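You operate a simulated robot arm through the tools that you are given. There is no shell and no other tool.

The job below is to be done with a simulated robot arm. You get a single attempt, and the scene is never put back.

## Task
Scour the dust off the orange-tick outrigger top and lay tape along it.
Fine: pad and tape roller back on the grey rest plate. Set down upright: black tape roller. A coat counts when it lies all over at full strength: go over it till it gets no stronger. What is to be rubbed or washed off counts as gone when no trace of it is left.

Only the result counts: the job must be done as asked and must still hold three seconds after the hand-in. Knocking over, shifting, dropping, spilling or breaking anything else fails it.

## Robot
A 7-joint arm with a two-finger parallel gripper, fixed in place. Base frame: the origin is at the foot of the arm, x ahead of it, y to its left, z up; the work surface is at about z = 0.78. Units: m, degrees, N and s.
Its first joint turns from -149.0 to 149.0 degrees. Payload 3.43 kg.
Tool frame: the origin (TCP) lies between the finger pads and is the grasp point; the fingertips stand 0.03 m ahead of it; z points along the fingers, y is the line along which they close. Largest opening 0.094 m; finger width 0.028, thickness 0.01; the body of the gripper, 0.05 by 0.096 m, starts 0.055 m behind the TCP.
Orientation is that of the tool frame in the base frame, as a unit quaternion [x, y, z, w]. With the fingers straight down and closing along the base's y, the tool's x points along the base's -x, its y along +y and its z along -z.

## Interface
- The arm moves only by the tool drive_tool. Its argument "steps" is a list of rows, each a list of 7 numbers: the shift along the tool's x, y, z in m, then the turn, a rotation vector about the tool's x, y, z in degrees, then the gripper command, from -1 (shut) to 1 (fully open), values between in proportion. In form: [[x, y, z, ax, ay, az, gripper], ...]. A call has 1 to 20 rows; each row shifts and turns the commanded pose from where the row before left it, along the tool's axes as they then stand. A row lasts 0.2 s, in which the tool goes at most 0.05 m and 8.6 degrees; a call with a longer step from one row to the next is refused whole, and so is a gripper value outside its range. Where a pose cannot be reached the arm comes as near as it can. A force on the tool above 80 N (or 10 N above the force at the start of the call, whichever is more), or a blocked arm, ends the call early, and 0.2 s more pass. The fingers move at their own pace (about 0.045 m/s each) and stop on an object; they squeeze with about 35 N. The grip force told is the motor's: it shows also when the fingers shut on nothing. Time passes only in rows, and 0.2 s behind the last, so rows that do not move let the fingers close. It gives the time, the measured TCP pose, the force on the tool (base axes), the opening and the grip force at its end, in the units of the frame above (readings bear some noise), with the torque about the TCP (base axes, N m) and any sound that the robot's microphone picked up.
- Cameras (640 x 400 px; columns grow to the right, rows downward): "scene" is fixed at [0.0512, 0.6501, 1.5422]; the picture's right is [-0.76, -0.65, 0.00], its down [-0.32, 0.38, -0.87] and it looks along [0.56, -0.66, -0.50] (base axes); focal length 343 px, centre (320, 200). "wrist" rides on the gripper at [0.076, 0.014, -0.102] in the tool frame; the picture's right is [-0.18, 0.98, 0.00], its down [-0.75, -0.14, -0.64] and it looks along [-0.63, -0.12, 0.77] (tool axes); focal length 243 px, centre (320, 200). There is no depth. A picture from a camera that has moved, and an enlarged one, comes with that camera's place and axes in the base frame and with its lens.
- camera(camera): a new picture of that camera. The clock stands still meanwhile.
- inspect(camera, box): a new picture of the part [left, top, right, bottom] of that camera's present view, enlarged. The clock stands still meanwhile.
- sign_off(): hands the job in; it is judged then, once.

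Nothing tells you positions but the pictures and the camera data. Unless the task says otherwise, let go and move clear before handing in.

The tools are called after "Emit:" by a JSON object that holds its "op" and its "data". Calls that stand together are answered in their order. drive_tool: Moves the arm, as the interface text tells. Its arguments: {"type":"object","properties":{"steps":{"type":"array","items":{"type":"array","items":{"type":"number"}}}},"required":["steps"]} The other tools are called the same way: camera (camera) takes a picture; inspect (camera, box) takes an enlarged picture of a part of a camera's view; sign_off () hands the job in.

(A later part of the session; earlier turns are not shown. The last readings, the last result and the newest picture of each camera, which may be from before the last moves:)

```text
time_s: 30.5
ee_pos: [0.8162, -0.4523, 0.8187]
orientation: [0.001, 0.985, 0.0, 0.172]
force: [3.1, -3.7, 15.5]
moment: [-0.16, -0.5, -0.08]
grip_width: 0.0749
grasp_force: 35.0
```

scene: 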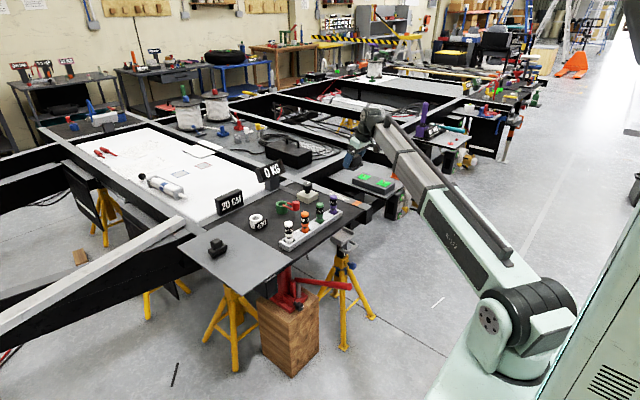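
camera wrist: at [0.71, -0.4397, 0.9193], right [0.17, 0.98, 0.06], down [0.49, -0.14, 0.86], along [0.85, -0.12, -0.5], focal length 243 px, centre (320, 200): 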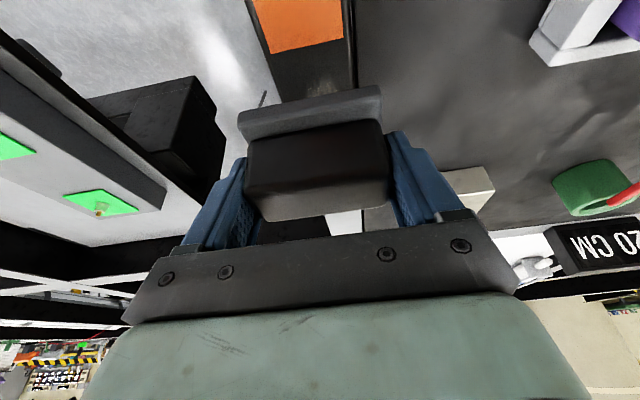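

Emit:
{"op": "drive_tool", "data": {"steps": [[-0.00941, 0, 0.00338, 0, 0, 0, -1], [-0.00941, 0, 0.00338, 0, 0, 0, -1], [-0.00941, 0, 0.00338, 0, 0, 0, -1], [0, 0, 0, 0, 0, 0, -1]]}}

Emit:
{"op": "camera", "data": {"camera": "wrist"}}

Emit:
{"op": "inspect", "data": {"camera": "scene", "box": [310, 170, 390, 230]}}

```text
time_s: 31.5
ee_pos: [0.8472, -0.4531, 0.82]
orientation: [0.0, 0.985, 0.001, 0.172]
force: [-5.2, 0.7, 14.9]
moment: [-0.04, -0.13, 0.02]
grip_width: 0.075
grasp_force: 35.5
```

```text
taken
camera wrist: at [0.7408, -0.438, 0.8901], right [0.17, 0.98, 0.06], down [0.49, -0.14, 0.86], along [0.85, -0.12, -0.51], focal length 243 px, centre (320, 200)
```

wrist: 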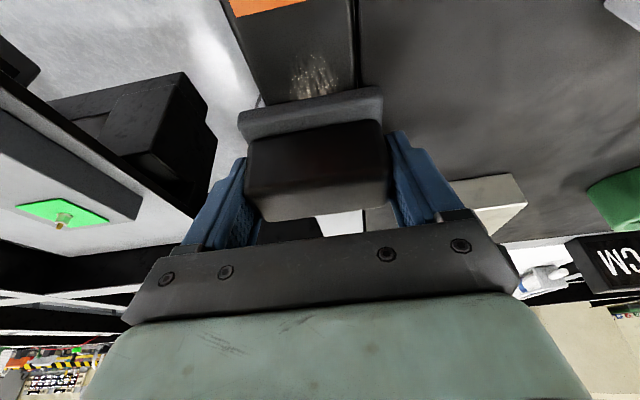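

```text
6.67 times, centred on (350, 200) of scene
camera zoom: at [0.0512, 0.6501, 1.5422], right [-0.76, -0.65, 0.0], down [-0.32, 0.38, -0.87], along [0.56, -0.66, -0.5], focal length 2288 px, centre (120, 200)
```

zoom: 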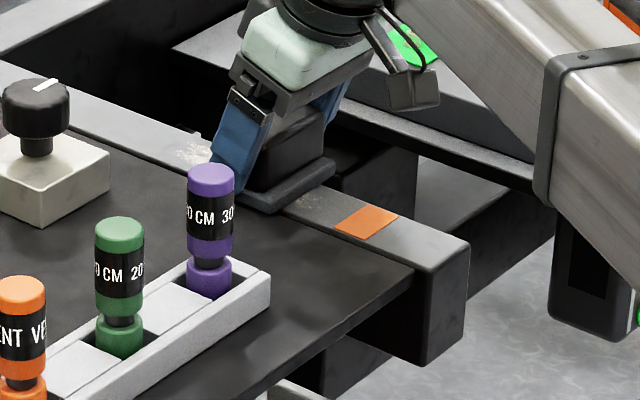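

Scouring works: the dust fades where the pad has been. I continue to the far end and look.

Emit:
{"op": "drive_tool", "data": {"steps": [[-0.00941, 0, 0.00338, 0, 0, 0, -1], [-0.00941, 0, 0.00338, 0, 0, 0, -1], [-0.00941, 0, 0.00338, 0, 0, 0, -1], [-0.00941, 0, 0.00338, 0, 0, 0, -1], [-0.00941, 0, 0.00338, 0, 0, 0, -1], [-0.00941, 0, 0.00338, 0, 0, 0, -1], [0, 0, 0, 0, 0, 0, -1]]}}

Emit:
{"op": "inspect", "data": {"camera": "scene", "box": [310, 170, 390, 230]}}

Emit:
{"op": "camera", "data": {"camera": "wrist"}}

```text
time_s: 33.1
ee_pos: [0.9089, -0.4521, 0.8193]
orientation: [0.001, 0.985, 0.0, 0.172]
force: [-1.6, 0.9, 8.4]
moment: [-0.02, -0.13, 0.05]
grip_width: 0.0749
grasp_force: 34.9
```

```text
6.67 times, centred on (350, 200) of scene
camera zoom: at [0.0512, 0.6501, 1.5422], right [-0.76, -0.65, 0.0], down [-0.32, 0.38, -0.87], along [0.56, -0.66, -0.5], focal length 2288 px, centre (120, 200)
```

zoom: 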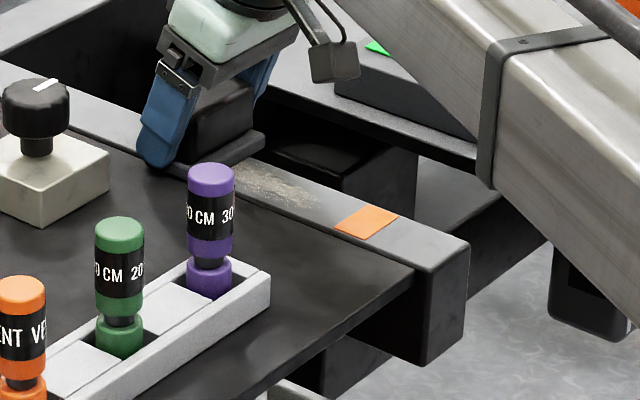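

```text
taken
camera wrist: at [0.8013, -0.4385, 0.89], right [0.17, 0.98, 0.06], down [0.49, -0.14, 0.86], along [0.85, -0.12, -0.51], focal length 243 px, centre (320, 200)
```

wrist: 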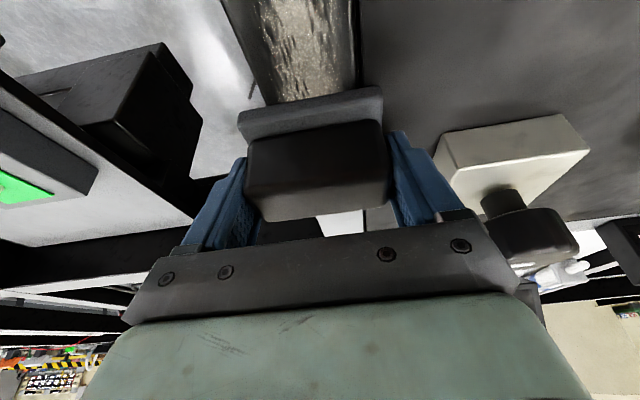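

The dust is thinner but needs more passes. I run back-and-forth strokes along the strip.

Emit:
{"op": "drive_tool", "data": {"steps": [[0.01177, 0, -0.00422, 0, 0, 0, -1], [0.01177, 0, -0.00422, 0, 0, 0, -1], [0.01177, 0, -0.00422, 0, 0, 0, -1], [0.01177, 0, -0.00422, 0, 0, 0, -1], [0.01177, 0, -0.00422, 0, 0, 0, -1], [0.01177, 0, -0.00422, 0, 0, 0, -1], [0.01177, 0, -0.00422, 0, 0, 0, -1], [0.01177, 0, -0.00422, 0, 0, 0, -1], [0.01177, 0, -0.00422, 0, 0, 0, -1], [-0.01177, 0, 0.00422, 0, 0, 0, -1], [-0.01177, 0, 0.00422, 0, 0, 0, -1], [-0.01177, 0, 0.00422, 0, 0, 0, -1], [-0.01177, 0, 0.00422, 0, 0, 0, -1], [-0.01177, 0, 0.00422, 0, 0, 0, -1], [-0.01177, 0, 0.00422, 0, 0, 0, -1], [-0.01177, 0, 0.00422, 0, 0, 0, -1], [-0.01177, 0, 0.00422, 0, 0, 0, -1], [-0.01177, 0, 0.00422, 0, 0, 0, -1], [0, 0, 0, 0, 0, 0, -1]]}}

Emit:
{"op": "inspect", "data": {"camera": "scene", "box": [310, 170, 390, 230]}}

Emit:
{"op": "inspect", "data": {"camera": "wrist", "box": [200, 0, 400, 150]}}

```text
time_s: 37.1
ee_pos: [0.9067, -0.453, 0.8183]
orientation: [0.0, 0.985, 0.001, 0.172]
force: [-1.2, 0.4, 3.9]
moment: [-0.01, 0.19, 0.02]
grip_width: 0.0749
grasp_force: 34.6
```

```text
6.67 times, centred on (350, 200) of scene
camera zoom: at [0.0512, 0.6501, 1.5422], right [-0.76, -0.65, 0.0], down [-0.32, 0.38, -0.87], along [0.56, -0.66, -0.5], focal length 2288 px, centre (120, 200)
```

zoom: 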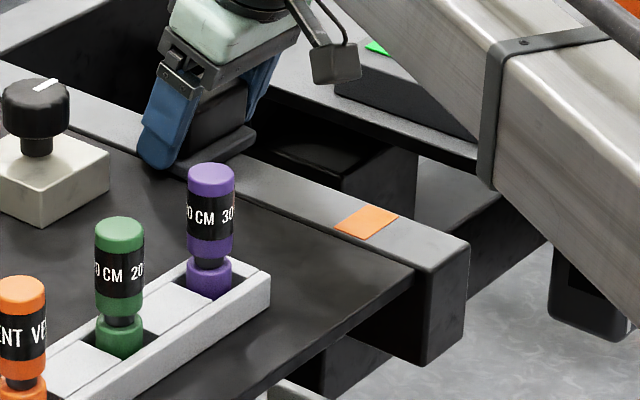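

```text
2.67 times, centred on (300, 75) of wrist
camera zoom: at [0.8002, -0.4384, 0.8893], right [0.17, 0.98, 0.06], down [0.49, -0.14, 0.86], along [0.85, -0.12, -0.51], focal length 647 px, centre (373, 533)
```

zoom: 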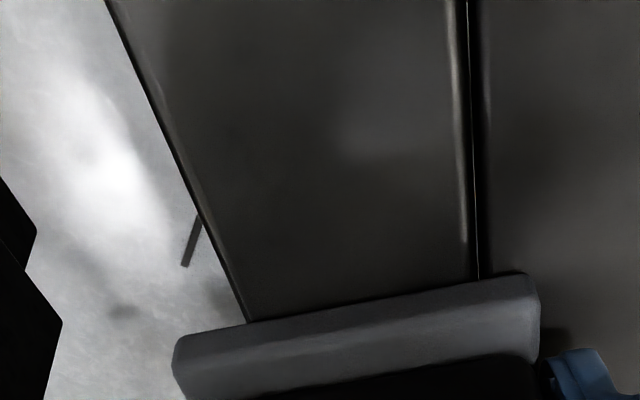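

The visible part looks clean now. For no trace left I do another full set of strokes, pressing a touch more and reaching slightly further at the far end.

Emit:
{"op": "drive_tool", "data": {"steps": [[-0.01177, 0, 0.00482, 0, 0, 0, -1], [0.01177, 0, -0.00422, 0, 0, 0, -1], [0.01177, 0, -0.00422, 0, 0, 0, -1], [0.01177, 0, -0.00422, 0, 0, 0, -1], [0.01177, 0, -0.00422, 0, 0, 0, -1], [0.01177, 0, -0.00422, 0, 0, 0, -1], [0.01177, 0, -0.00422, 0, 0, 0, -1], [0.01177, 0, -0.00422, 0, 0, 0, -1], [0.01177, 0, -0.00422, 0, 0, 0, -1], [0.01177, 0, -0.00422, 0, 0, 0, -1], [0.01177, 0, -0.00422, 0, 0, 0, -1], [0, 0, 0, 0, 0, 0, -1]]}}

Emit:
{"op": "inspect", "data": {"camera": "scene", "box": [310, 170, 390, 230]}}

Emit:
{"op": "drive_tool", "data": {"steps": [[-0.01177, 0, 0.00422, 0, 0, 0, -1], [-0.01177, 0, 0.00422, 0, 0, 0, -1], [-0.01177, 0, 0.00422, 0, 0, 0, -1], [-0.01177, 0, 0.00422, 0, 0, 0, -1], [-0.01177, 0, 0.00422, 0, 0, 0, -1], [-0.01177, 0, 0.00422, 0, 0, 0, -1], [-0.01177, 0, 0.00422, 0, 0, 0, -1], [-0.01177, 0, 0.00422, 0, 0, 0, -1], [-0.01177, 0, 0.00422, 0, 0, 0, -1], [-0.01177, 0, 0.00422, 0, 0, 0, -1], [0, 0, 0, 0, 0, 0, -1]]}}

```text
time_s: 39.7
ee_pos: [0.7965, -0.4522, 0.8174]
orientation: [0.0, 0.985, 0.0, 0.173]
force: [19.7, -1.8, 19.3]
moment: [0.24, -0.36, 0.09]
grip_width: 0.0753
grasp_force: 35.5
```

```text
6.67 times, centred on (350, 200) of scene
camera zoom: at [0.0512, 0.6501, 1.5422], right [-0.76, -0.65, 0.0], down [-0.32, 0.38, -0.87], along [0.56, -0.66, -0.5], focal length 2288 px, centre (120, 200)
```

zoom: 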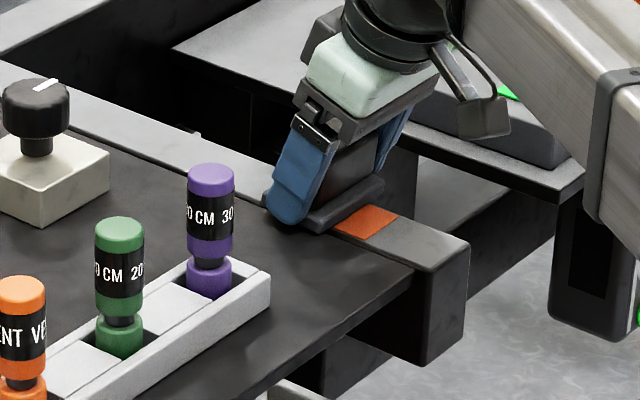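

```text
time_s: 42.1
ee_pos: [0.9196, -0.4516, 0.8167]
orientation: [0.001, 0.985, 0.001, 0.172]
force: [-1.2, -0.1, -0.6]
moment: [0.0, 0.01, 0.02]
grip_width: 0.075
grasp_force: 34.6
```

Near the tick the drag rose, and at the far end contact has gone although the height is lower, so the pad may have slid slightly in the grip. Let me look.

Emit:
{"op": "inspect", "data": {"camera": "scene", "box": [310, 170, 390, 230]}}

Emit:
{"op": "inspect", "data": {"camera": "wrist", "box": [200, 0, 440, 240]}}

```text
6.67 times, centred on (350, 200) of scene
camera zoom: at [0.0512, 0.6501, 1.5422], right [-0.76, -0.65, 0.0], down [-0.32, 0.38, -0.87], along [0.56, -0.66, -0.5], focal length 2288 px, centre (120, 200)
```

zoom: 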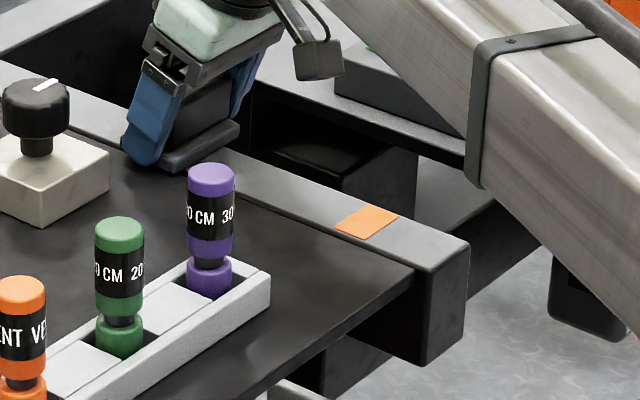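

```text
1.67 times, centred on (320, 120) of wrist
camera zoom: at [0.8133, -0.4382, 0.8877], right [0.18, 0.98, 0.06], down [0.49, -0.14, 0.86], along [0.85, -0.12, -0.51], focal length 404 px, centre (320, 333)
```

zoom: 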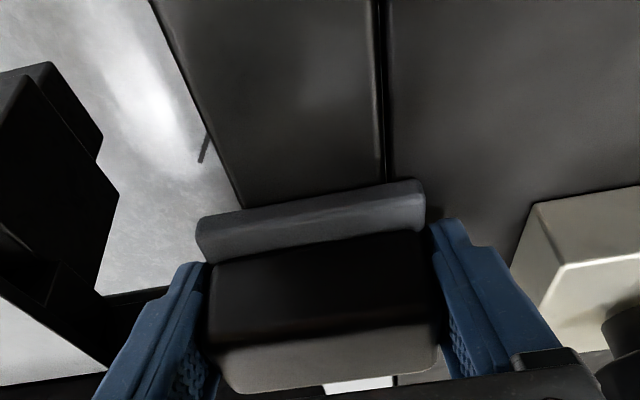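

The pad has slid a few millimetres up/forward in the fingers but is still held. I lift and back away to inspect the whole strip.

Emit:
{"op": "drive_tool", "data": {"steps": [[-0.0068, 0, -0.0188, 0, 0, 0, -1], [-0.0068, 0, -0.0188, 0, 0, 0, -1], [0.0308, 0, -0.0325, 0, 0, 0, -1], [0.0308, 0, -0.0325, 0, 0, 0, -1], [0.0308, 0, -0.0325, 0, 0, 0, -1], [0.0308, 0, -0.0325, 0, 0, 0, -1], [0.0308, 0, -0.0325, 0, 0, 0, -1], [0, 0, 0, 0, 0, 0, -1]]}}

Emit:
{"op": "camera", "data": {"camera": "wrist"}}

Emit:
{"op": "inspect", "data": {"camera": "scene", "box": [310, 170, 390, 230]}}

```text
time_s: 43.9
ee_pos: [0.7191, -0.4529, 0.957]
orientation: [0.001, 0.985, 0.001, 0.171]
force: [-1.0, -0.8, -0.9]
moment: [-0.02, -0.01, 0.0]
grip_width: 0.0748
grasp_force: 34.8
```

```text
taken
camera wrist: at [0.612, -0.4392, 1.0287], right [0.17, 0.98, 0.06], down [0.49, -0.14, 0.86], along [0.85, -0.12, -0.51], focal length 243 px, centre (320, 200)
```

wrist: 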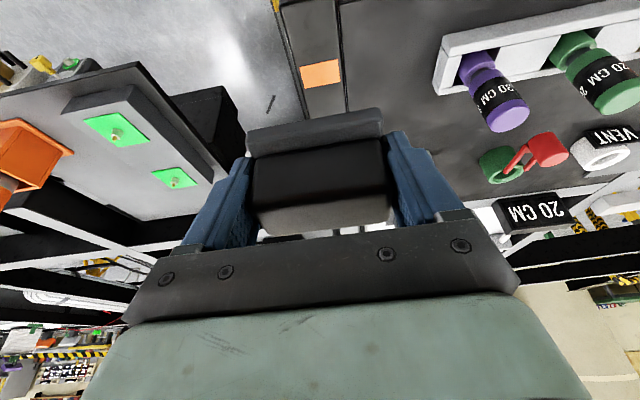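

```text
6.67 times, centred on (350, 200) of scene
camera zoom: at [0.0512, 0.6501, 1.5422], right [-0.76, -0.65, 0.0], down [-0.32, 0.38, -0.87], along [0.56, -0.66, -0.5], focal length 2288 px, centre (120, 200)
```

zoom: 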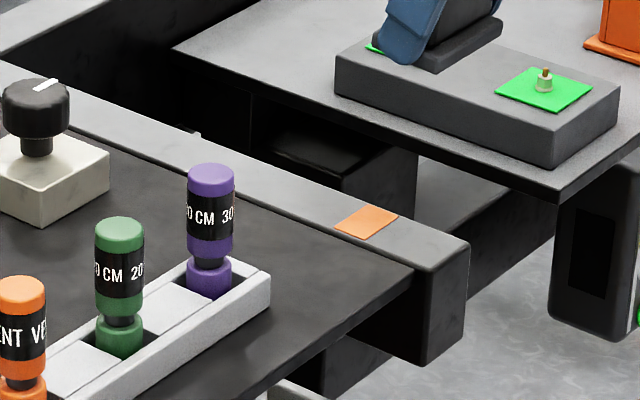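

From the scene camera the strip looks clean. I enlarge strongly to search for any remaining trace.

Emit:
{"op": "inspect", "data": {"camera": "scene", "box": [322, 182, 362, 207]}}

Emit:
{"op": "inspect", "data": {"camera": "scene", "box": [310, 178, 350, 203]}}

```text
16.00 times, centred on (342, 194) of scene
camera zoom: at [0.0512, 0.6501, 1.5422], right [-0.76, -0.65, 0.0], down [-0.32, 0.38, -0.87], along [0.56, -0.66, -0.5], focal length 5490 px, centre (-32, 288)
```

zoom: 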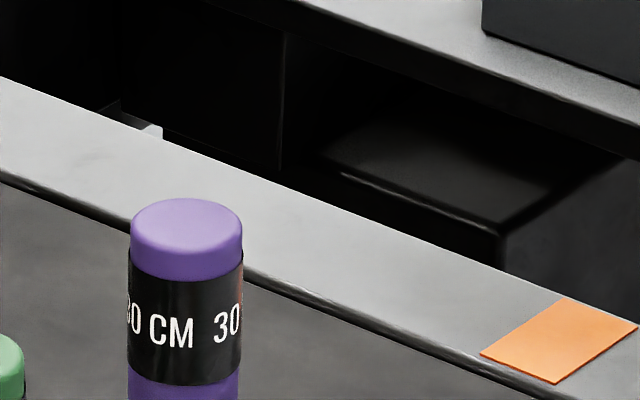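

```text
16.00 times, centred on (330, 190) of scene
camera zoom: at [0.0512, 0.6501, 1.5422], right [-0.76, -0.65, 0.0], down [-0.32, 0.38, -0.87], along [0.56, -0.66, -0.5], focal length 5490 px, centre (160, 352)
```

zoom: 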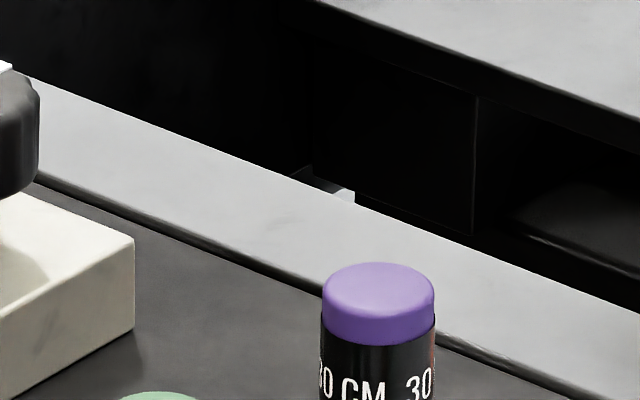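

No dust shows in the scene view, though part is hidden behind the purple bottle. I move the wrist camera over the rail for a close check of the strip and its far end.

Emit:
{"op": "drive_tool", "data": {"steps": [[-0.0332, 0.0005, 0.0046, 0, 0, 0, -1], [-0.0332, 0.0005, 0.0046, 0, 0, 0, -1], [-0.0332, 0.0005, 0.0046, 0, 0, 0, -1], [-0.0332, 0, 0.0046, 0, 0, 0, -1], [0, 0, 0, 0, 0, 0, -1]]}}

Emit:
{"op": "inspect", "data": {"camera": "wrist", "box": [240, 0, 400, 110]}}

Emit:
{"op": "camera", "data": {"camera": "wrist"}}

```text
time_s: 45.1
ee_pos: [0.8493, -0.4517, 0.985]
orientation: [0.001, 0.985, 0.001, 0.172]
force: [0.1, 0.0, -1.0]
moment: [0.0, 0.02, 0.0]
grip_width: 0.0749
grasp_force: 35.1
```

```text
3.64 times, centred on (320, 55) of wrist
camera zoom: at [0.7446, -0.4382, 1.0573], right [0.17, 0.98, 0.06], down [0.49, -0.14, 0.86], along [0.85, -0.12, -0.51], focal length 882 px, centre (320, 727)
```

zoom: 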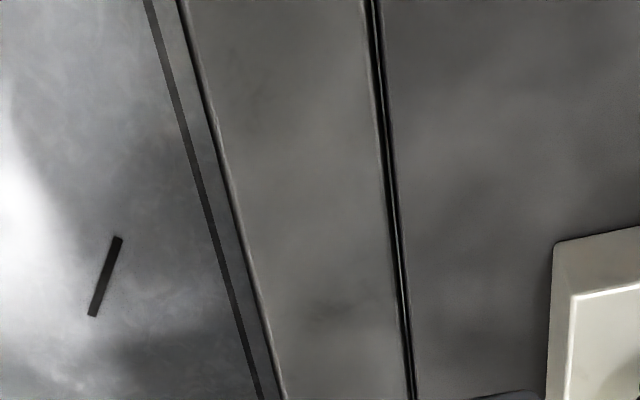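

```text
taken
camera wrist: at [0.7446, -0.4382, 1.0573], right [0.17, 0.98, 0.06], down [0.49, -0.14, 0.86], along [0.85, -0.12, -0.51], focal length 243 px, centre (320, 200)
```

wrist: 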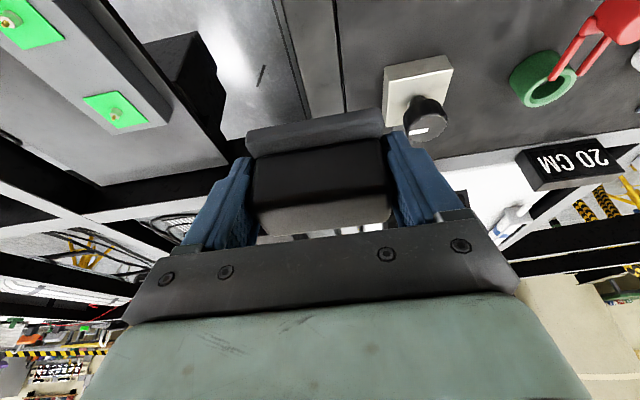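

The strip is clean as far as I can see (x 0.845–0.94). Because contact was light at the far end, I'll do one more gentle pass pair for certainty, so I lower again near the tick end.

Emit:
{"op": "drive_tool", "data": {"steps": [[0.0199, 0, 0.0327, 0, 0, 0, -1], [0.0199, 0, 0.0327, 0, 0, 0, -1], [0.0199, 0, 0.0327, 0, 0, 0, -1], [0.0199, 0, 0.0327, 0, 0, 0, -1], [0.0034, 0, 0.0094, 0, 0, 0, -1], [0, 0, 0, 0, 0, 0, -1]]}}

Emit:
{"op": "inspect", "data": {"camera": "scene", "box": [320, 180, 380, 220]}}

```text
time_s: 46.5
ee_pos: [0.82, -0.4504, 0.8264]
orientation: [0.001, 0.985, 0.001, 0.172]
force: [0.1, 0.9, -2.1]
moment: [-0.02, 0.0, 0.01]
grip_width: 0.0751
grasp_force: 35.0
```

```text
10.00 times, centred on (350, 200) of scene
camera zoom: at [0.0512, 0.6501, 1.5422], right [-0.76, -0.65, 0.0], down [-0.32, 0.38, -0.87], along [0.56, -0.66, -0.5], focal length 3432 px, centre (20, 200)
```

zoom: 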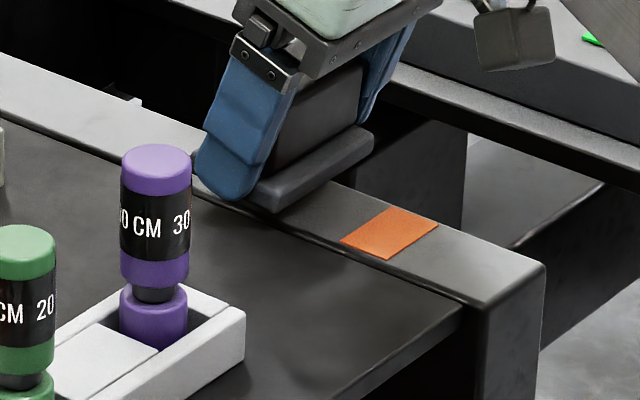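

Emit:
{"op": "drive_tool", "data": {"steps": [[0.00068, 0, 0.00188, 0, 0, 0, -1], [0.00068, 0, 0.00188, 0, 0, 0, -1], [0.00068, 0, 0.00188, 0, 0, 0, -1], [0, 0, 0, 0, 0, 0, -1]]}}

Emit:
{"op": "drive_tool", "data": {"steps": [[0.00034, 0, 0.00094, 0, 0, 0, -1], [0, 0, 0, 0, 0, 0, -1]]}}

Emit:
{"op": "drive_tool", "data": {"steps": [[0.00034, 0, 0.00094, 0, 0, 0, -1], [0, 0, 0, 0, 0, 0, -1]]}}

```text
time_s: 47.5
ee_pos: [0.8209, -0.4508, 0.8193]
orientation: [0.001, 0.985, 0.0, 0.172]
force: [-0.8, 0.2, -0.9]
moment: [0.04, -0.02, 0.01]
grip_width: 0.0747
grasp_force: 35.4
```

```text
time_s: 48.1
ee_pos: [0.8204, -0.4505, 0.8191]
orientation: [0.001, 0.985, 0.0, 0.171]
force: [-0.3, -0.1, -0.7]
moment: [-0.02, -0.01, 0.0]
grip_width: 0.0751
grasp_force: 35.0
```

```text
time_s: 48.7
ee_pos: [0.82, -0.4508, 0.8163]
orientation: [0.0, 0.985, 0.001, 0.172]
force: [-0.1, -0.2, -0.5]
moment: [0.0, -0.02, 0.02]
grip_width: 0.0746
grasp_force: 35.0
```

Emit:
{"op": "drive_tool", "data": {"steps": [[0.00034, 0, 0.00094, 0, 0, 0, -1], [0, 0, 0, 0, 0, 0, -1]]}}

Emit:
{"op": "drive_tool", "data": {"steps": [[0.00034, 0, 0.00094, 0, 0, 0, -1], [0, 0, 0, 0, 0, 0, -1]]}}

Emit:
{"op": "inspect", "data": {"camera": "scene", "box": [320, 180, 380, 220]}}

```text
time_s: 49.3
ee_pos: [0.8204, -0.4505, 0.8164]
orientation: [0.0, 0.985, 0.001, 0.172]
force: [0.0, 0.1, -2.2]
moment: [0.0, 0.0, 0.02]
grip_width: 0.0751
grasp_force: 34.5
```

```text
time_s: 49.9
ee_pos: [0.8204, -0.4507, 0.8166]
orientation: [0.001, 0.985, 0.0, 0.172]
force: [0.5, -0.1, -1.4]
moment: [0.03, 0.05, 0.02]
grip_width: 0.0748
grasp_force: 35.1
```

```text
10.00 times, centred on (350, 200) of scene
camera zoom: at [0.0512, 0.6501, 1.5422], right [-0.76, -0.65, 0.0], down [-0.32, 0.38, -0.87], along [0.56, -0.66, -0.5], focal length 3432 px, centre (20, 200)
```

zoom: 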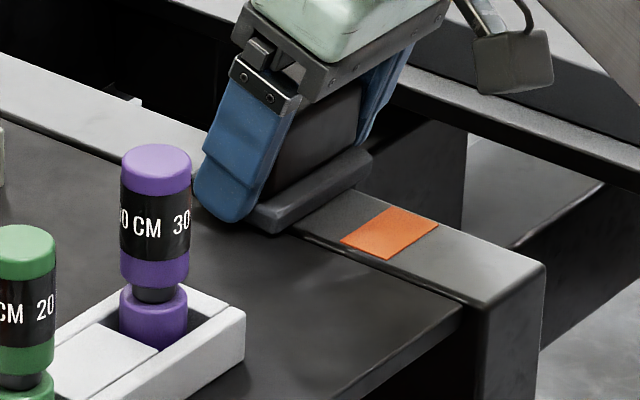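

Emit:
{"op": "drive_tool", "data": {"steps": [[0.00034, 0, 0.00094, 0, 0, 0, -1], [0, 0, 0, 0, 0, 0, -1]]}}

Emit:
{"op": "drive_tool", "data": {"steps": [[0.00034, 0, 0.00094, 0, 0, 0, -1], [0, 0, 0, 0, 0, 0, -1]]}}

```text
time_s: 50.5
ee_pos: [0.8203, -0.4507, 0.8165]
orientation: [0.001, 0.985, -0.001, 0.172]
force: [-4.5, 1.2, 9.1]
moment: [-0.07, 0.25, -0.04]
grip_width: 0.0748
grasp_force: 35.0
```

```text
time_s: 51.1
ee_pos: [0.8208, -0.4504, 0.8168]
orientation: [0.001, 0.985, 0.001, 0.173]
force: [-4.2, 4.5, 25.2]
moment: [0.05, 0.61, -0.06]
grip_width: 0.0748
grasp_force: 35.3
```

Contact again. I ease off slightly to about 15 N and make a forward and return stroke, compensating a little for the drift at the far end.

Emit:
{"op": "drive_tool", "data": {"steps": [[-0.0002, 0, -0.00056, 0, 0, 0, -1], [-0.01175, 0, 0.00429, 0, 0, 0, -1], [-0.01175, 0, 0.00429, 0, 0, 0, -1], [-0.01175, 0, 0.00429, 0, 0, 0, -1], [-0.01175, 0, 0.00429, 0, 0, 0, -1], [0, 0, 0, 0, 0, 0, -1]]}}

Emit:
{"op": "drive_tool", "data": {"steps": [[-0.01175, 0, 0.00429, 0, 0, 0, -1], [-0.01175, 0, 0.00429, 0, 0, 0, -1], [-0.01175, 0, 0.00429, 0, 0, 0, -1], [-0.01175, 0, 0.00429, 0, 0, 0, -1], [0, 0, 0, 0, 0, 0, -1]]}}

```text
time_s: 52.5
ee_pos: [0.8694, -0.4503, 0.8157]
orientation: [0.002, 0.985, 0.0, 0.173]
force: [-5.2, -2.1, 14.6]
moment: [-0.08, 0.42, -0.02]
grip_width: 0.075
grasp_force: 35.1
```

```text
time_s: 53.7
ee_pos: [0.9208, -0.4518, 0.8158]
orientation: [0.001, 0.985, 0.0, 0.172]
force: [-0.9, -1.4, 3.8]
moment: [-0.09, 0.14, -0.01]
grip_width: 0.0748
grasp_force: 35.2
```

Emit:
{"op": "drive_tool", "data": {"steps": [[0.00014, 0, 0.00038, 0, 0, 0, -1], [0.01175, 0, -0.00429, 0, 0, 0, -1], [0.01175, 0, -0.00429, 0, 0, 0, -1], [0.01175, 0, -0.00435, 0, 0, 0, -1], [0.01175, 0, -0.00435, 0, 0, 0, -1], [0.01175, 0, -0.00435, 0, 0, 0, -1], [0.01175, 0, -0.00435, 0, 0, 0, -1], [0.01175, 0, -0.00435, 0, 0, 0, -1], [0.01175, 0, -0.00435, 0, 0, 0, -1], [0, 0, 0, 0, 0, 0, -1]]}}

Emit:
{"op": "inspect", "data": {"camera": "scene", "box": [310, 170, 390, 230]}}

```text
time_s: 55.9
ee_pos: [0.8197, -0.4517, 0.8148]
orientation: [0.0, 0.985, 0.001, 0.171]
force: [2.2, -0.3, 17.4]
moment: [-0.1, 0.26, -0.02]
grip_width: 0.075
grasp_force: 35.0
```

```text
6.67 times, centred on (350, 200) of scene
camera zoom: at [0.0512, 0.6501, 1.5422], right [-0.76, -0.65, 0.0], down [-0.32, 0.38, -0.87], along [0.56, -0.66, -0.5], focal length 2288 px, centre (120, 200)
```

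zoom: 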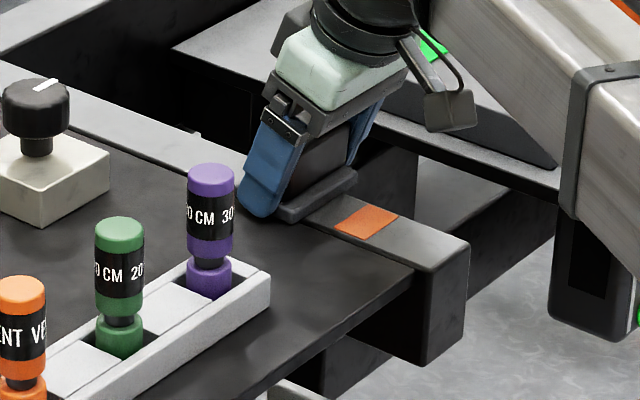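

The rail is clean. I lift the pad and carry it back over the rest plate.

Emit:
{"op": "drive_tool", "data": {"steps": [[-0.0068, 0, -0.0188, 0, 0, 0, -1], [-0.0137, 0, -0.0376, 0, 0, 0, -1], [-0.0137, 0, -0.0376, 0, 0, 0, -1], [-0.0137, 0, -0.0376, 0, 0, 0, -1], [-0.006, 0, -0.0165, 0, 0, 0, -1], [0.0088, 0.02, -0.0032, 0, 0, 0, -1], [0.0088, 0.04, -0.0032, 0, 0, 0, -1], [0.0088, 0.04, -0.0032, 0, 0, 0, -1], [0, 0.045, 0, 0, 0, 0, -1], [0, 0.045, 0, 0, 0, 0, -1], [0, 0.045, 0, 0, 0, 0, -1], [0, 0.045, 0, 0, 0, 0, -1], [0, 0.045, 0, 0, 0, 0, -1], [0, 0.045, 0, 0, 0, 0, -1], [0, 0.045, 0, 0, 0, 0, -1], [0, 0.045, 0, 0, 0, 0, -1], [0, 0.045, 0, 0, 0, 0, -1], [0, 0.045, 0, 0, 0, 0, -1], [0, 0.04, 0, 0, 0, 0, -1], [0, 0.02, 0, 0, 0, 0, -1]]}}

Emit:
{"op": "camera", "data": {"camera": "wrist"}}

Emit:
{"op": "inspect", "data": {"camera": "scene", "box": [180, 150, 400, 290]}}

```text
time_s: 60.1
ee_pos: [0.7972, 0.1586, 0.9733]
orientation: [0.001, 0.985, 0.0, 0.172]
force: [-0.4, 0.6, -1.1]
moment: [-0.02, 0.0, 0.07]
grip_width: 0.0748
grasp_force: 35.4
```

```text
taken
camera wrist: at [0.6901, 0.1727, 1.0448], right [0.18, 0.98, 0.06], down [0.49, -0.14, 0.86], along [0.85, -0.12, -0.51], focal length 243 px, centre (320, 200)
```

wrist: 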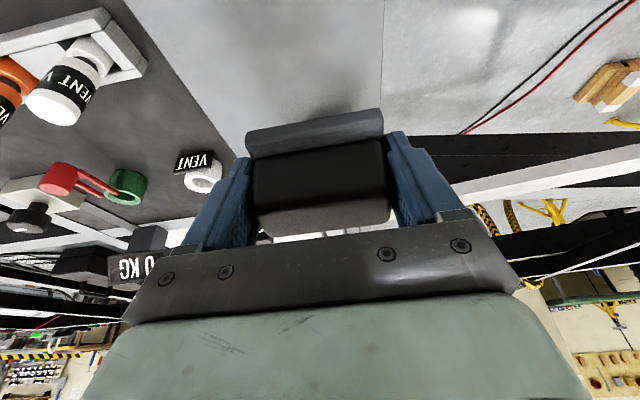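

```text
2.86 times, centred on (290, 220) of scene
camera zoom: at [0.0512, 0.6501, 1.5422], right [-0.76, -0.65, 0.0], down [-0.32, 0.38, -0.87], along [0.56, -0.66, -0.5], focal length 980 px, centre (406, 143)
```

zoom: 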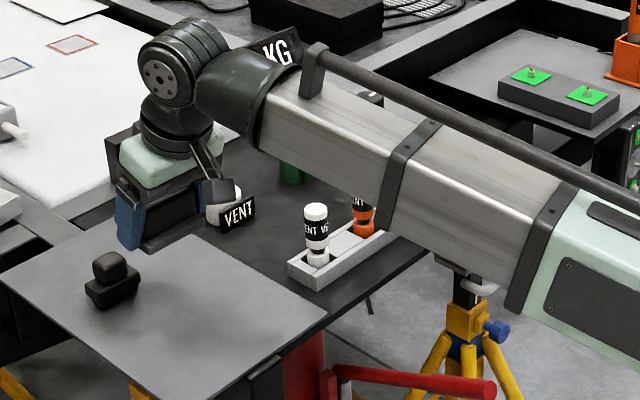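

The pad is above the rest plate, clear of the roller. I lower it to just above the plate, then in small steps to contact.

Emit:
{"op": "drive_tool", "data": {"steps": [[0.012, 0, 0.0329, 0, 0, 0, -1], [0.012, 0, 0.0329, 0, 0, 0, -1], [0.012, 0, 0.0329, 0, 0, 0, -1], [0.012, 0, 0.0329, 0, 0, 0, -1], [0, 0, 0, 0, 0, 0, -1]]}}

Emit:
{"op": "drive_tool", "data": {"steps": [[0.00068, 0, 0.00188, 0, 0, 0, -1], [0.00068, 0, 0.00188, 0, 0, 0, -1], [0, 0, 0, 0, 0, 0, -1]]}}

Emit:
{"op": "drive_tool", "data": {"steps": [[0.00068, 0, 0.00188, 0, 0, 0, -1], [0, 0, 0, 0, 0, 0, -1]]}}

Emit:
{"op": "drive_tool", "data": {"steps": [[0.00034, 0, 0.00094, 0, 0, 0, -1], [0, 0, 0, 0, 0, 0, -1]]}}

```text
time_s: 61.3
ee_pos: [0.7944, 0.1584, 0.8323]
orientation: [0.001, 0.985, 0.001, 0.172]
force: [0.4, 0.0, -2.0]
moment: [0.0, -0.01, -0.01]
grip_width: 0.0748
grasp_force: 34.9
```

```text
time_s: 62.1
ee_pos: [0.794, 0.1592, 0.828]
orientation: [0.001, 0.985, 0.001, 0.172]
force: [0.9, 0.0, -1.3]
moment: [0.01, 0.02, -0.02]
grip_width: 0.0749
grasp_force: 34.8
```

```text
time_s: 62.7
ee_pos: [0.794, 0.1601, 0.8264]
orientation: [0.001, 0.985, 0.001, 0.172]
force: [-0.3, 0.1, -1.5]
moment: [-0.01, 0.05, -0.03]
grip_width: 0.075
grasp_force: 34.9
```

```text
time_s: 63.3
ee_pos: [0.7943, 0.1593, 0.8264]
orientation: [0.001, 0.985, 0.0, 0.172]
force: [0.5, -0.3, -0.6]
moment: [0.01, -0.01, -0.01]
grip_width: 0.075
grasp_force: 35.3
```

Emit:
{"op": "drive_tool", "data": {"steps": [[0.00034, 0, 0.00094, 0, 0, 0, -1], [0, 0, 0, 0, 0, 0, -1]]}}

Emit:
{"op": "drive_tool", "data": {"steps": [[0.00034, 0, 0.00094, 0, 0, 0, -1], [0, 0, 0, 0, 0, 0, -1]]}}

Emit:
{"op": "drive_tool", "data": {"steps": [[0.00034, 0, 0.00094, 0, 0, 0, -1], [0, 0, 0, 0, 0, 0, -1]]}}

Emit:
{"op": "inspect", "data": {"camera": "scene", "box": [215, 230, 275, 290]}}

```text
time_s: 63.9
ee_pos: [0.7933, 0.159, 0.8247]
orientation: [0.0, 0.985, 0.001, 0.172]
force: [1.2, 0.4, -1.2]
moment: [-0.03, -0.04, -0.03]
grip_width: 0.0749
grasp_force: 34.9
```

```text
time_s: 64.5
ee_pos: [0.7941, 0.16, 0.8244]
orientation: [0.0, 0.985, 0.001, 0.172]
force: [0.7, -0.2, -0.8]
moment: [0.01, 0.01, -0.01]
grip_width: 0.0748
grasp_force: 35.3
```

```text
time_s: 65.1
ee_pos: [0.794, 0.1592, 0.8231]
orientation: [0.001, 0.985, 0.0, 0.171]
force: [0.9, 0.1, -0.2]
moment: [-0.01, 0.02, 0.0]
grip_width: 0.0749
grasp_force: 34.9
```

```text
6.67 times, centred on (245, 260) of scene
camera zoom: at [0.0512, 0.6501, 1.5422], right [-0.76, -0.65, 0.0], down [-0.32, 0.38, -0.87], along [0.56, -0.66, -0.5], focal length 2288 px, centre (820, -200)
```

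zoom: 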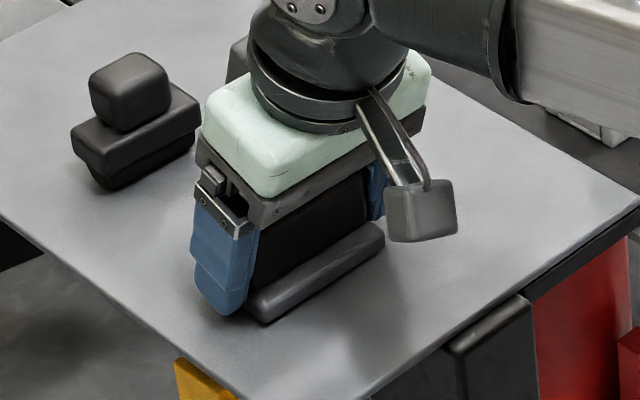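

Nearly touching; I go on by 1 mm steps until contact, then release.

Emit:
{"op": "drive_tool", "data": {"steps": [[0.00034, 0, 0.00094, 0, 0, 0, -1], [0, 0, 0, 0, 0, 0, -1]]}}

Emit:
{"op": "drive_tool", "data": {"steps": [[0.00034, 0, 0.00094, 0, 0, 0, -1], [0, 0, 0, 0, 0, 0, -1]]}}

```text
time_s: 65.7
ee_pos: [0.7937, 0.1605, 0.8213]
orientation: [0.001, 0.985, 0.0, 0.172]
force: [-0.2, -0.1, -1.1]
moment: [0.01, 0.01, 0.01]
grip_width: 0.0748
grasp_force: 35.1
```

```text
time_s: 66.3
ee_pos: [0.7943, 0.1607, 0.8216]
orientation: [0.0, 0.985, 0.001, 0.171]
force: [0.0, 0.0, -0.7]
moment: [-0.01, -0.01, 0.0]
grip_width: 0.075
grasp_force: 35.1
```

Emit:
{"op": "drive_tool", "data": {"steps": [[0.00034, 0, 0.00094, 0, 0, 0, -1], [0, 0, 0, 0, 0, 0, -1]]}}

Emit:
{"op": "drive_tool", "data": {"steps": [[0.00034, 0, 0.00094, 0, 0, 0, -1], [0, 0, 0, 0, 0, 0, -1]]}}

```text
time_s: 66.9
ee_pos: [0.7941, 0.161, 0.8217]
orientation: [0.001, 0.985, 0.001, 0.172]
force: [0.9, 0.9, 4.5]
moment: [-0.19, 0.06, 0.0]
grip_width: 0.0748
grasp_force: 34.8
```

```text
time_s: 67.5
ee_pos: [0.7939, 0.1595, 0.8212]
orientation: [0.0, 0.985, 0.0, 0.173]
force: [2.0, 1.9, 22.5]
moment: [-0.26, 0.37, -0.03]
grip_width: 0.0749
grasp_force: 35.2
```

The pad rests on the plate. I ease off and open the fingers, then rise straight up.

Emit:
{"op": "drive_tool", "data": {"steps": [[-0.00034, 0, -0.00094, 0, 0, 0, -1], [0, 0, 0, 0, 0, 0, 1], [0, 0, 0, 0, 0, 0, 1], [0, 0, 0, 0, 0, 0, 1], [0, 0, 0, 0, 0, 0, 1]]}}

Emit:
{"op": "drive_tool", "data": {"steps": [[-0.0034, 0, -0.0094, 0, 0, 0, 1], [-0.0068, 0, -0.0188, 0, 0, 0, 1], [-0.0137, 0, -0.0376, 0, 0, 0, 1], [-0.0137, 0, -0.0376, 0, 0, 0, 1], [0, 0, 0, 0, 0, 0, 1]]}}

Emit:
{"op": "camera", "data": {"camera": "wrist"}}

Emit:
{"op": "inspect", "data": {"camera": "scene", "box": [200, 220, 280, 290]}}

```text
time_s: 68.7
ee_pos: [0.7944, 0.1591, 0.8211]
orientation: [0.001, 0.985, 0.0, 0.17]
force: [1.0, 0.3, 0.8]
moment: [0.02, 0.0, -0.02]
grip_width: 0.0941
grasp_force: 0.1
```

```text
time_s: 69.9
ee_pos: [0.7942, 0.1565, 0.9317]
orientation: [0.001, 0.985, 0.001, 0.171]
force: [-0.2, 0.1, 0.2]
moment: [0.0, 0.03, 0.01]
grip_width: 0.0943
grasp_force: 0.0
```

```text
taken
camera wrist: at [0.6881, 0.1712, 1.0018], right [0.17, 0.98, 0.06], down [0.49, -0.14, 0.86], along [0.85, -0.12, -0.51], focal length 243 px, centre (320, 200)
```

wrist: 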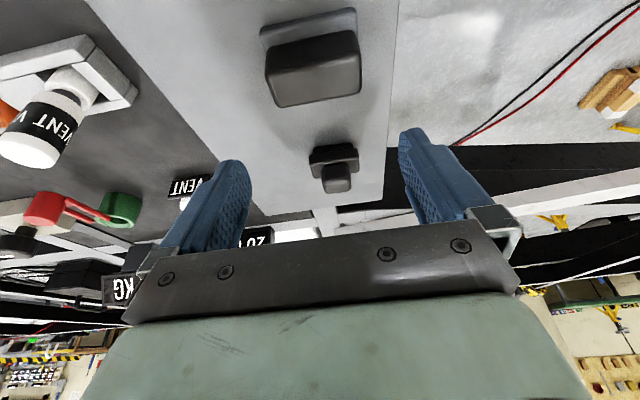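

```text
5.71 times, centred on (240, 255) of scene
camera zoom: at [0.0512, 0.6501, 1.5422], right [-0.76, -0.65, 0.0], down [-0.32, 0.38, -0.87], along [0.56, -0.66, -0.5], focal length 1961 px, centre (777, -114)
```

zoom: 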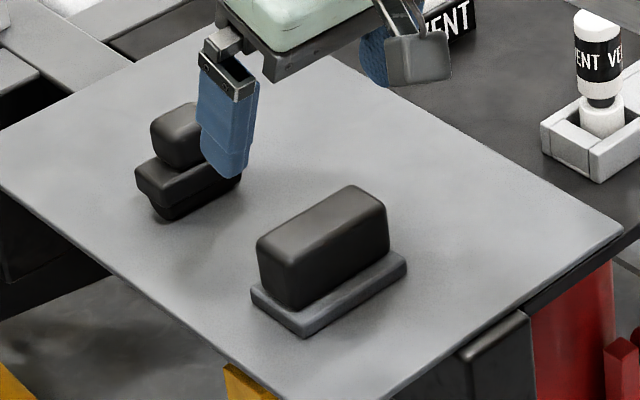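

The pad is back upright on the plate near its original spot. Next is the tape roller; I move forward above it and look closely.

Emit:
{"op": "drive_tool", "data": {"steps": [[-0.0376, 0, 0.0137, 0, 0, 0, 1], [-0.0376, 0.001, 0.0137, 0, 0, 0, 1], [-0.0282, 0.001, 0.0103, 0, 0, 0, 1], [0, 0, 0, 0, 0, 0, 1]]}}

Emit:
{"op": "camera", "data": {"camera": "wrist"}}

Emit:
{"op": "inspect", "data": {"camera": "wrist", "box": [250, 0, 410, 110]}}

Emit:
{"op": "inspect", "data": {"camera": "scene", "box": [195, 220, 255, 270]}}

```text
time_s: 70.9
ee_pos: [0.9054, 0.1574, 0.9309]
orientation: [0.0, 0.985, 0.001, 0.172]
force: [0.3, 0.1, 0.1]
moment: [-0.01, -0.03, 0.01]
grip_width: 0.094
grasp_force: 0.0
```

```text
taken
camera wrist: at [0.7978, 0.1721, 1.0016], right [0.17, 0.98, 0.06], down [0.49, -0.14, 0.86], along [0.85, -0.12, -0.51], focal length 243 px, centre (320, 200)
```

wrist: 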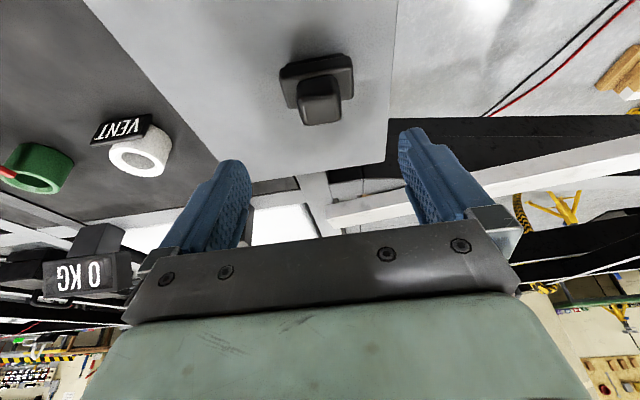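

```text
3.64 times, centred on (330, 55) of wrist
camera zoom: at [0.7978, 0.1721, 1.0016], right [0.17, 0.98, 0.06], down [0.49, -0.14, 0.86], along [0.85, -0.12, -0.51], focal length 882 px, centre (284, 727)
```

zoom: 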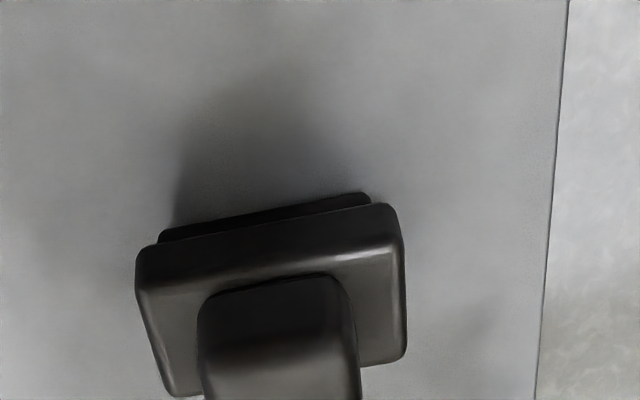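

```text
8.00 times, centred on (225, 245) of scene
camera zoom: at [0.0512, 0.6501, 1.5422], right [-0.76, -0.65, 0.0], down [-0.32, 0.38, -0.87], along [0.56, -0.66, -0.5], focal length 2745 px, centre (1080, -160)
```

zoom: 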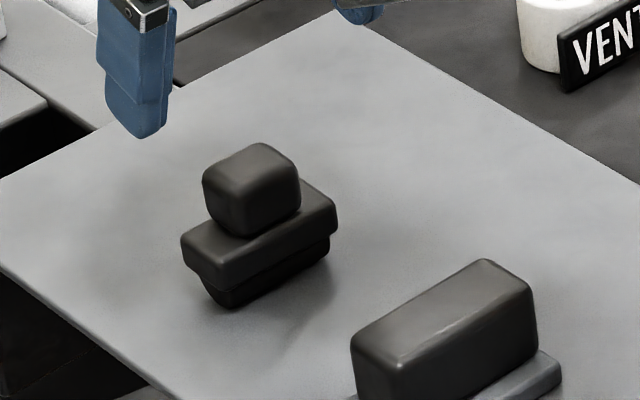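

The roller's knob handle is at about (0.930, 0.160), z 0.815–0.84, with the wider body under it up to 0.815. I position over it and descend to just above.

Emit:
{"op": "drive_tool", "data": {"steps": [[-0.0156, 0.002, 0.0056, 0, 0, 0, 1], [0.0112, 0, 0.031, 0, 0, 0, 1], [0.0112, 0, 0.031, 0, 0, 0, 1], [0, 0, 0, 0, 0, 0, 1]]}}

Emit:
{"op": "camera", "data": {"camera": "wrist"}}

Emit:
{"op": "inspect", "data": {"camera": "wrist", "box": [230, 50, 420, 200]}}

Emit:
{"op": "inspect", "data": {"camera": "scene", "box": [195, 210, 255, 270]}}

```text
time_s: 71.9
ee_pos: [0.9225, 0.1624, 0.8646]
orientation: [0.001, 0.985, 0.001, 0.172]
force: [-0.2, 0.0, -0.3]
moment: [0.03, 0.01, 0.03]
grip_width: 0.0944
grasp_force: 0.0
```

```text
taken
camera wrist: at [0.8154, 0.1765, 0.9349], right [0.17, 0.98, 0.06], down [0.49, -0.14, 0.86], along [0.85, -0.12, -0.51], focal length 243 px, centre (320, 200)
```

wrist: 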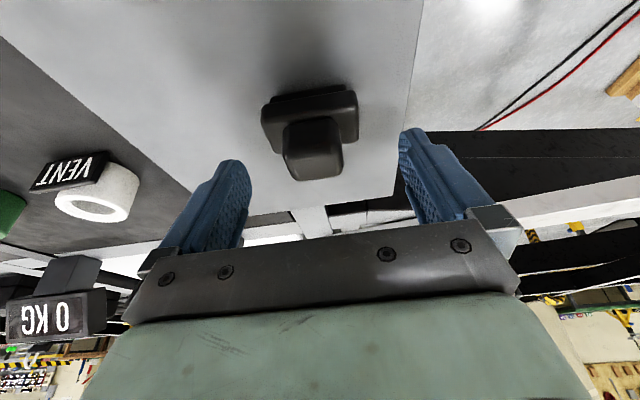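

```text
2.67 times, centred on (325, 125) of wrist
camera zoom: at [0.8154, 0.1765, 0.9349], right [0.17, 0.98, 0.06], down [0.49, -0.14, 0.86], along [0.85, -0.12, -0.51], focal length 647 px, centre (307, 400)
```

zoom: 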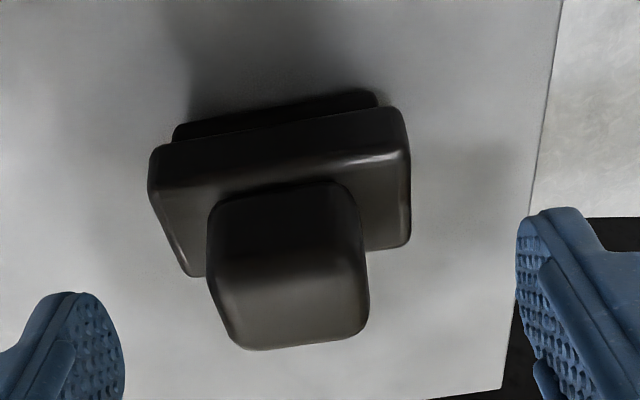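

```text
6.67 times, centred on (225, 240) of scene
camera zoom: at [0.0512, 0.6501, 1.5422], right [-0.76, -0.65, 0.0], down [-0.32, 0.38, -0.87], along [0.56, -0.66, -0.5], focal length 2288 px, centre (953, -67)
```

zoom: 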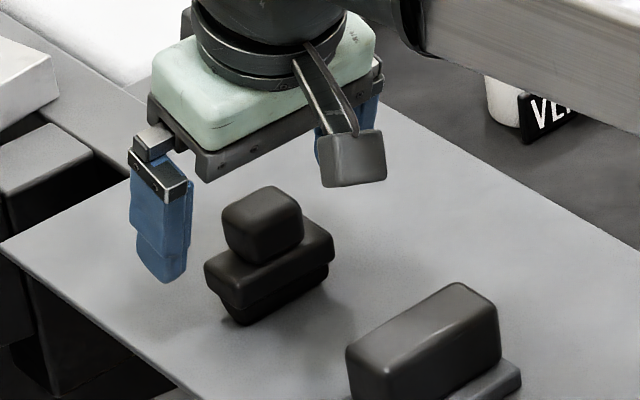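

The knob is centred at about (0.932, 0.1585). I adjust slightly and lower so the fingertips stay just above the body, then close.

Emit:
{"op": "drive_tool", "data": {"steps": [[-0.0019, -0.0035, 0.0007, 0, 0, 0, 1], [0.0025, 0, 0.0069, 0, 0, 0, 1], [0.0025, 0, 0.0069, 0, 0, 0, 1], [0, 0, 0, 0, 0, 0, 1]]}}

Emit:
{"op": "inspect", "data": {"camera": "scene", "box": [195, 210, 255, 270]}}

Emit:
{"op": "inspect", "data": {"camera": "wrist", "box": [230, 60, 420, 210]}}

```text
time_s: 72.9
ee_pos: [0.9236, 0.1599, 0.8491]
orientation: [0.001, 0.985, 0.0, 0.171]
force: [0.2, -0.6, -0.2]
moment: [0.02, -0.02, 0.01]
grip_width: 0.0938
grasp_force: 0.0
```

```text
6.67 times, centred on (225, 240) of scene
camera zoom: at [0.0512, 0.6501, 1.5422], right [-0.76, -0.65, 0.0], down [-0.32, 0.38, -0.87], along [0.56, -0.66, -0.5], focal length 2288 px, centre (953, -67)
```

zoom: 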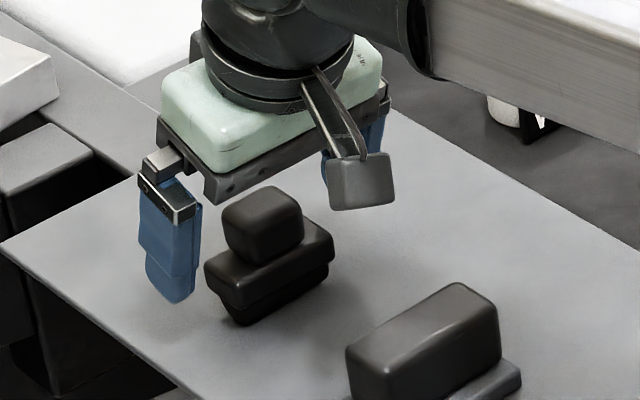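

```text
2.67 times, centred on (325, 135) of wrist
camera zoom: at [0.8168, 0.1736, 0.9198], right [0.17, 0.98, 0.06], down [0.49, -0.14, 0.86], along [0.85, -0.12, -0.51], focal length 647 px, centre (307, 373)
```

zoom: 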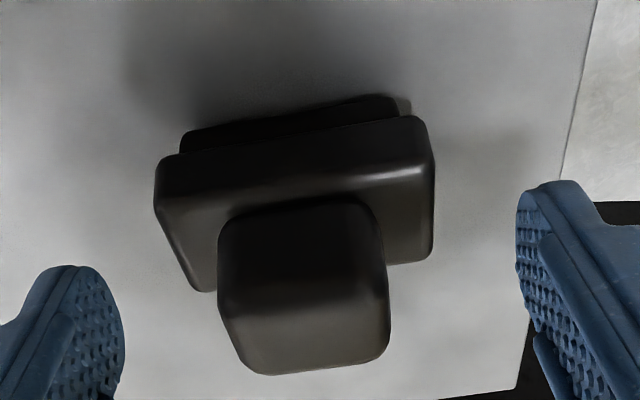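

Alignment looks good. I raise 2 mm for clearance over the body and close on the knob.

Emit:
{"op": "drive_tool", "data": {"steps": [[-0.00068, 0, -0.00188, 0, 0, 0, 1], [0, 0, 0, 0, 0, 0, -1], [0, 0, 0, 0, 0, 0, -1], [0, 0, 0, 0, 0, 0, -1], [0, 0, 0, 0, 0, 0, -1], [0, 0, 0, 0, 0, 0, -1], [0, 0, 0, 0, 0, 0, -1], [0, 0, 0, 0, 0, 0, -1]]}}

Emit:
{"op": "inspect", "data": {"camera": "scene", "box": [195, 210, 255, 270]}}

Emit:
{"op": "inspect", "data": {"camera": "wrist", "box": [230, 60, 420, 210]}}

```text
time_s: 74.7
ee_pos: [0.9234, 0.1582, 0.8509]
orientation: [0.002, 0.985, 0.001, 0.172]
force: [0.4, -0.3, 0.3]
moment: [0.03, 0.0, 0.01]
grip_width: 0.059
grasp_force: 34.5
```

```text
6.67 times, centred on (225, 240) of scene
camera zoom: at [0.0512, 0.6501, 1.5422], right [-0.76, -0.65, 0.0], down [-0.32, 0.38, -0.87], along [0.56, -0.66, -0.5], focal length 2288 px, centre (953, -67)
```

zoom: 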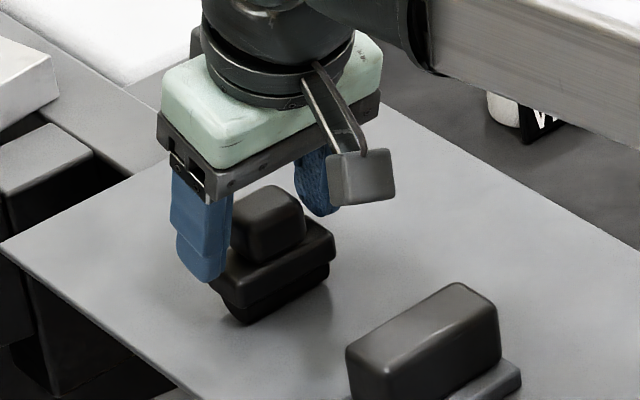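

```text
2.67 times, centred on (325, 135) of wrist
camera zoom: at [0.8167, 0.173, 0.922], right [0.17, 0.98, 0.06], down [0.49, -0.14, 0.86], along [0.85, -0.12, -0.51], focal length 647 px, centre (307, 373)
```

zoom: 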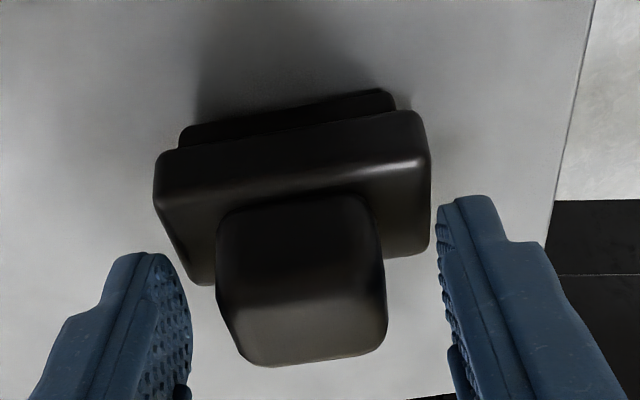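

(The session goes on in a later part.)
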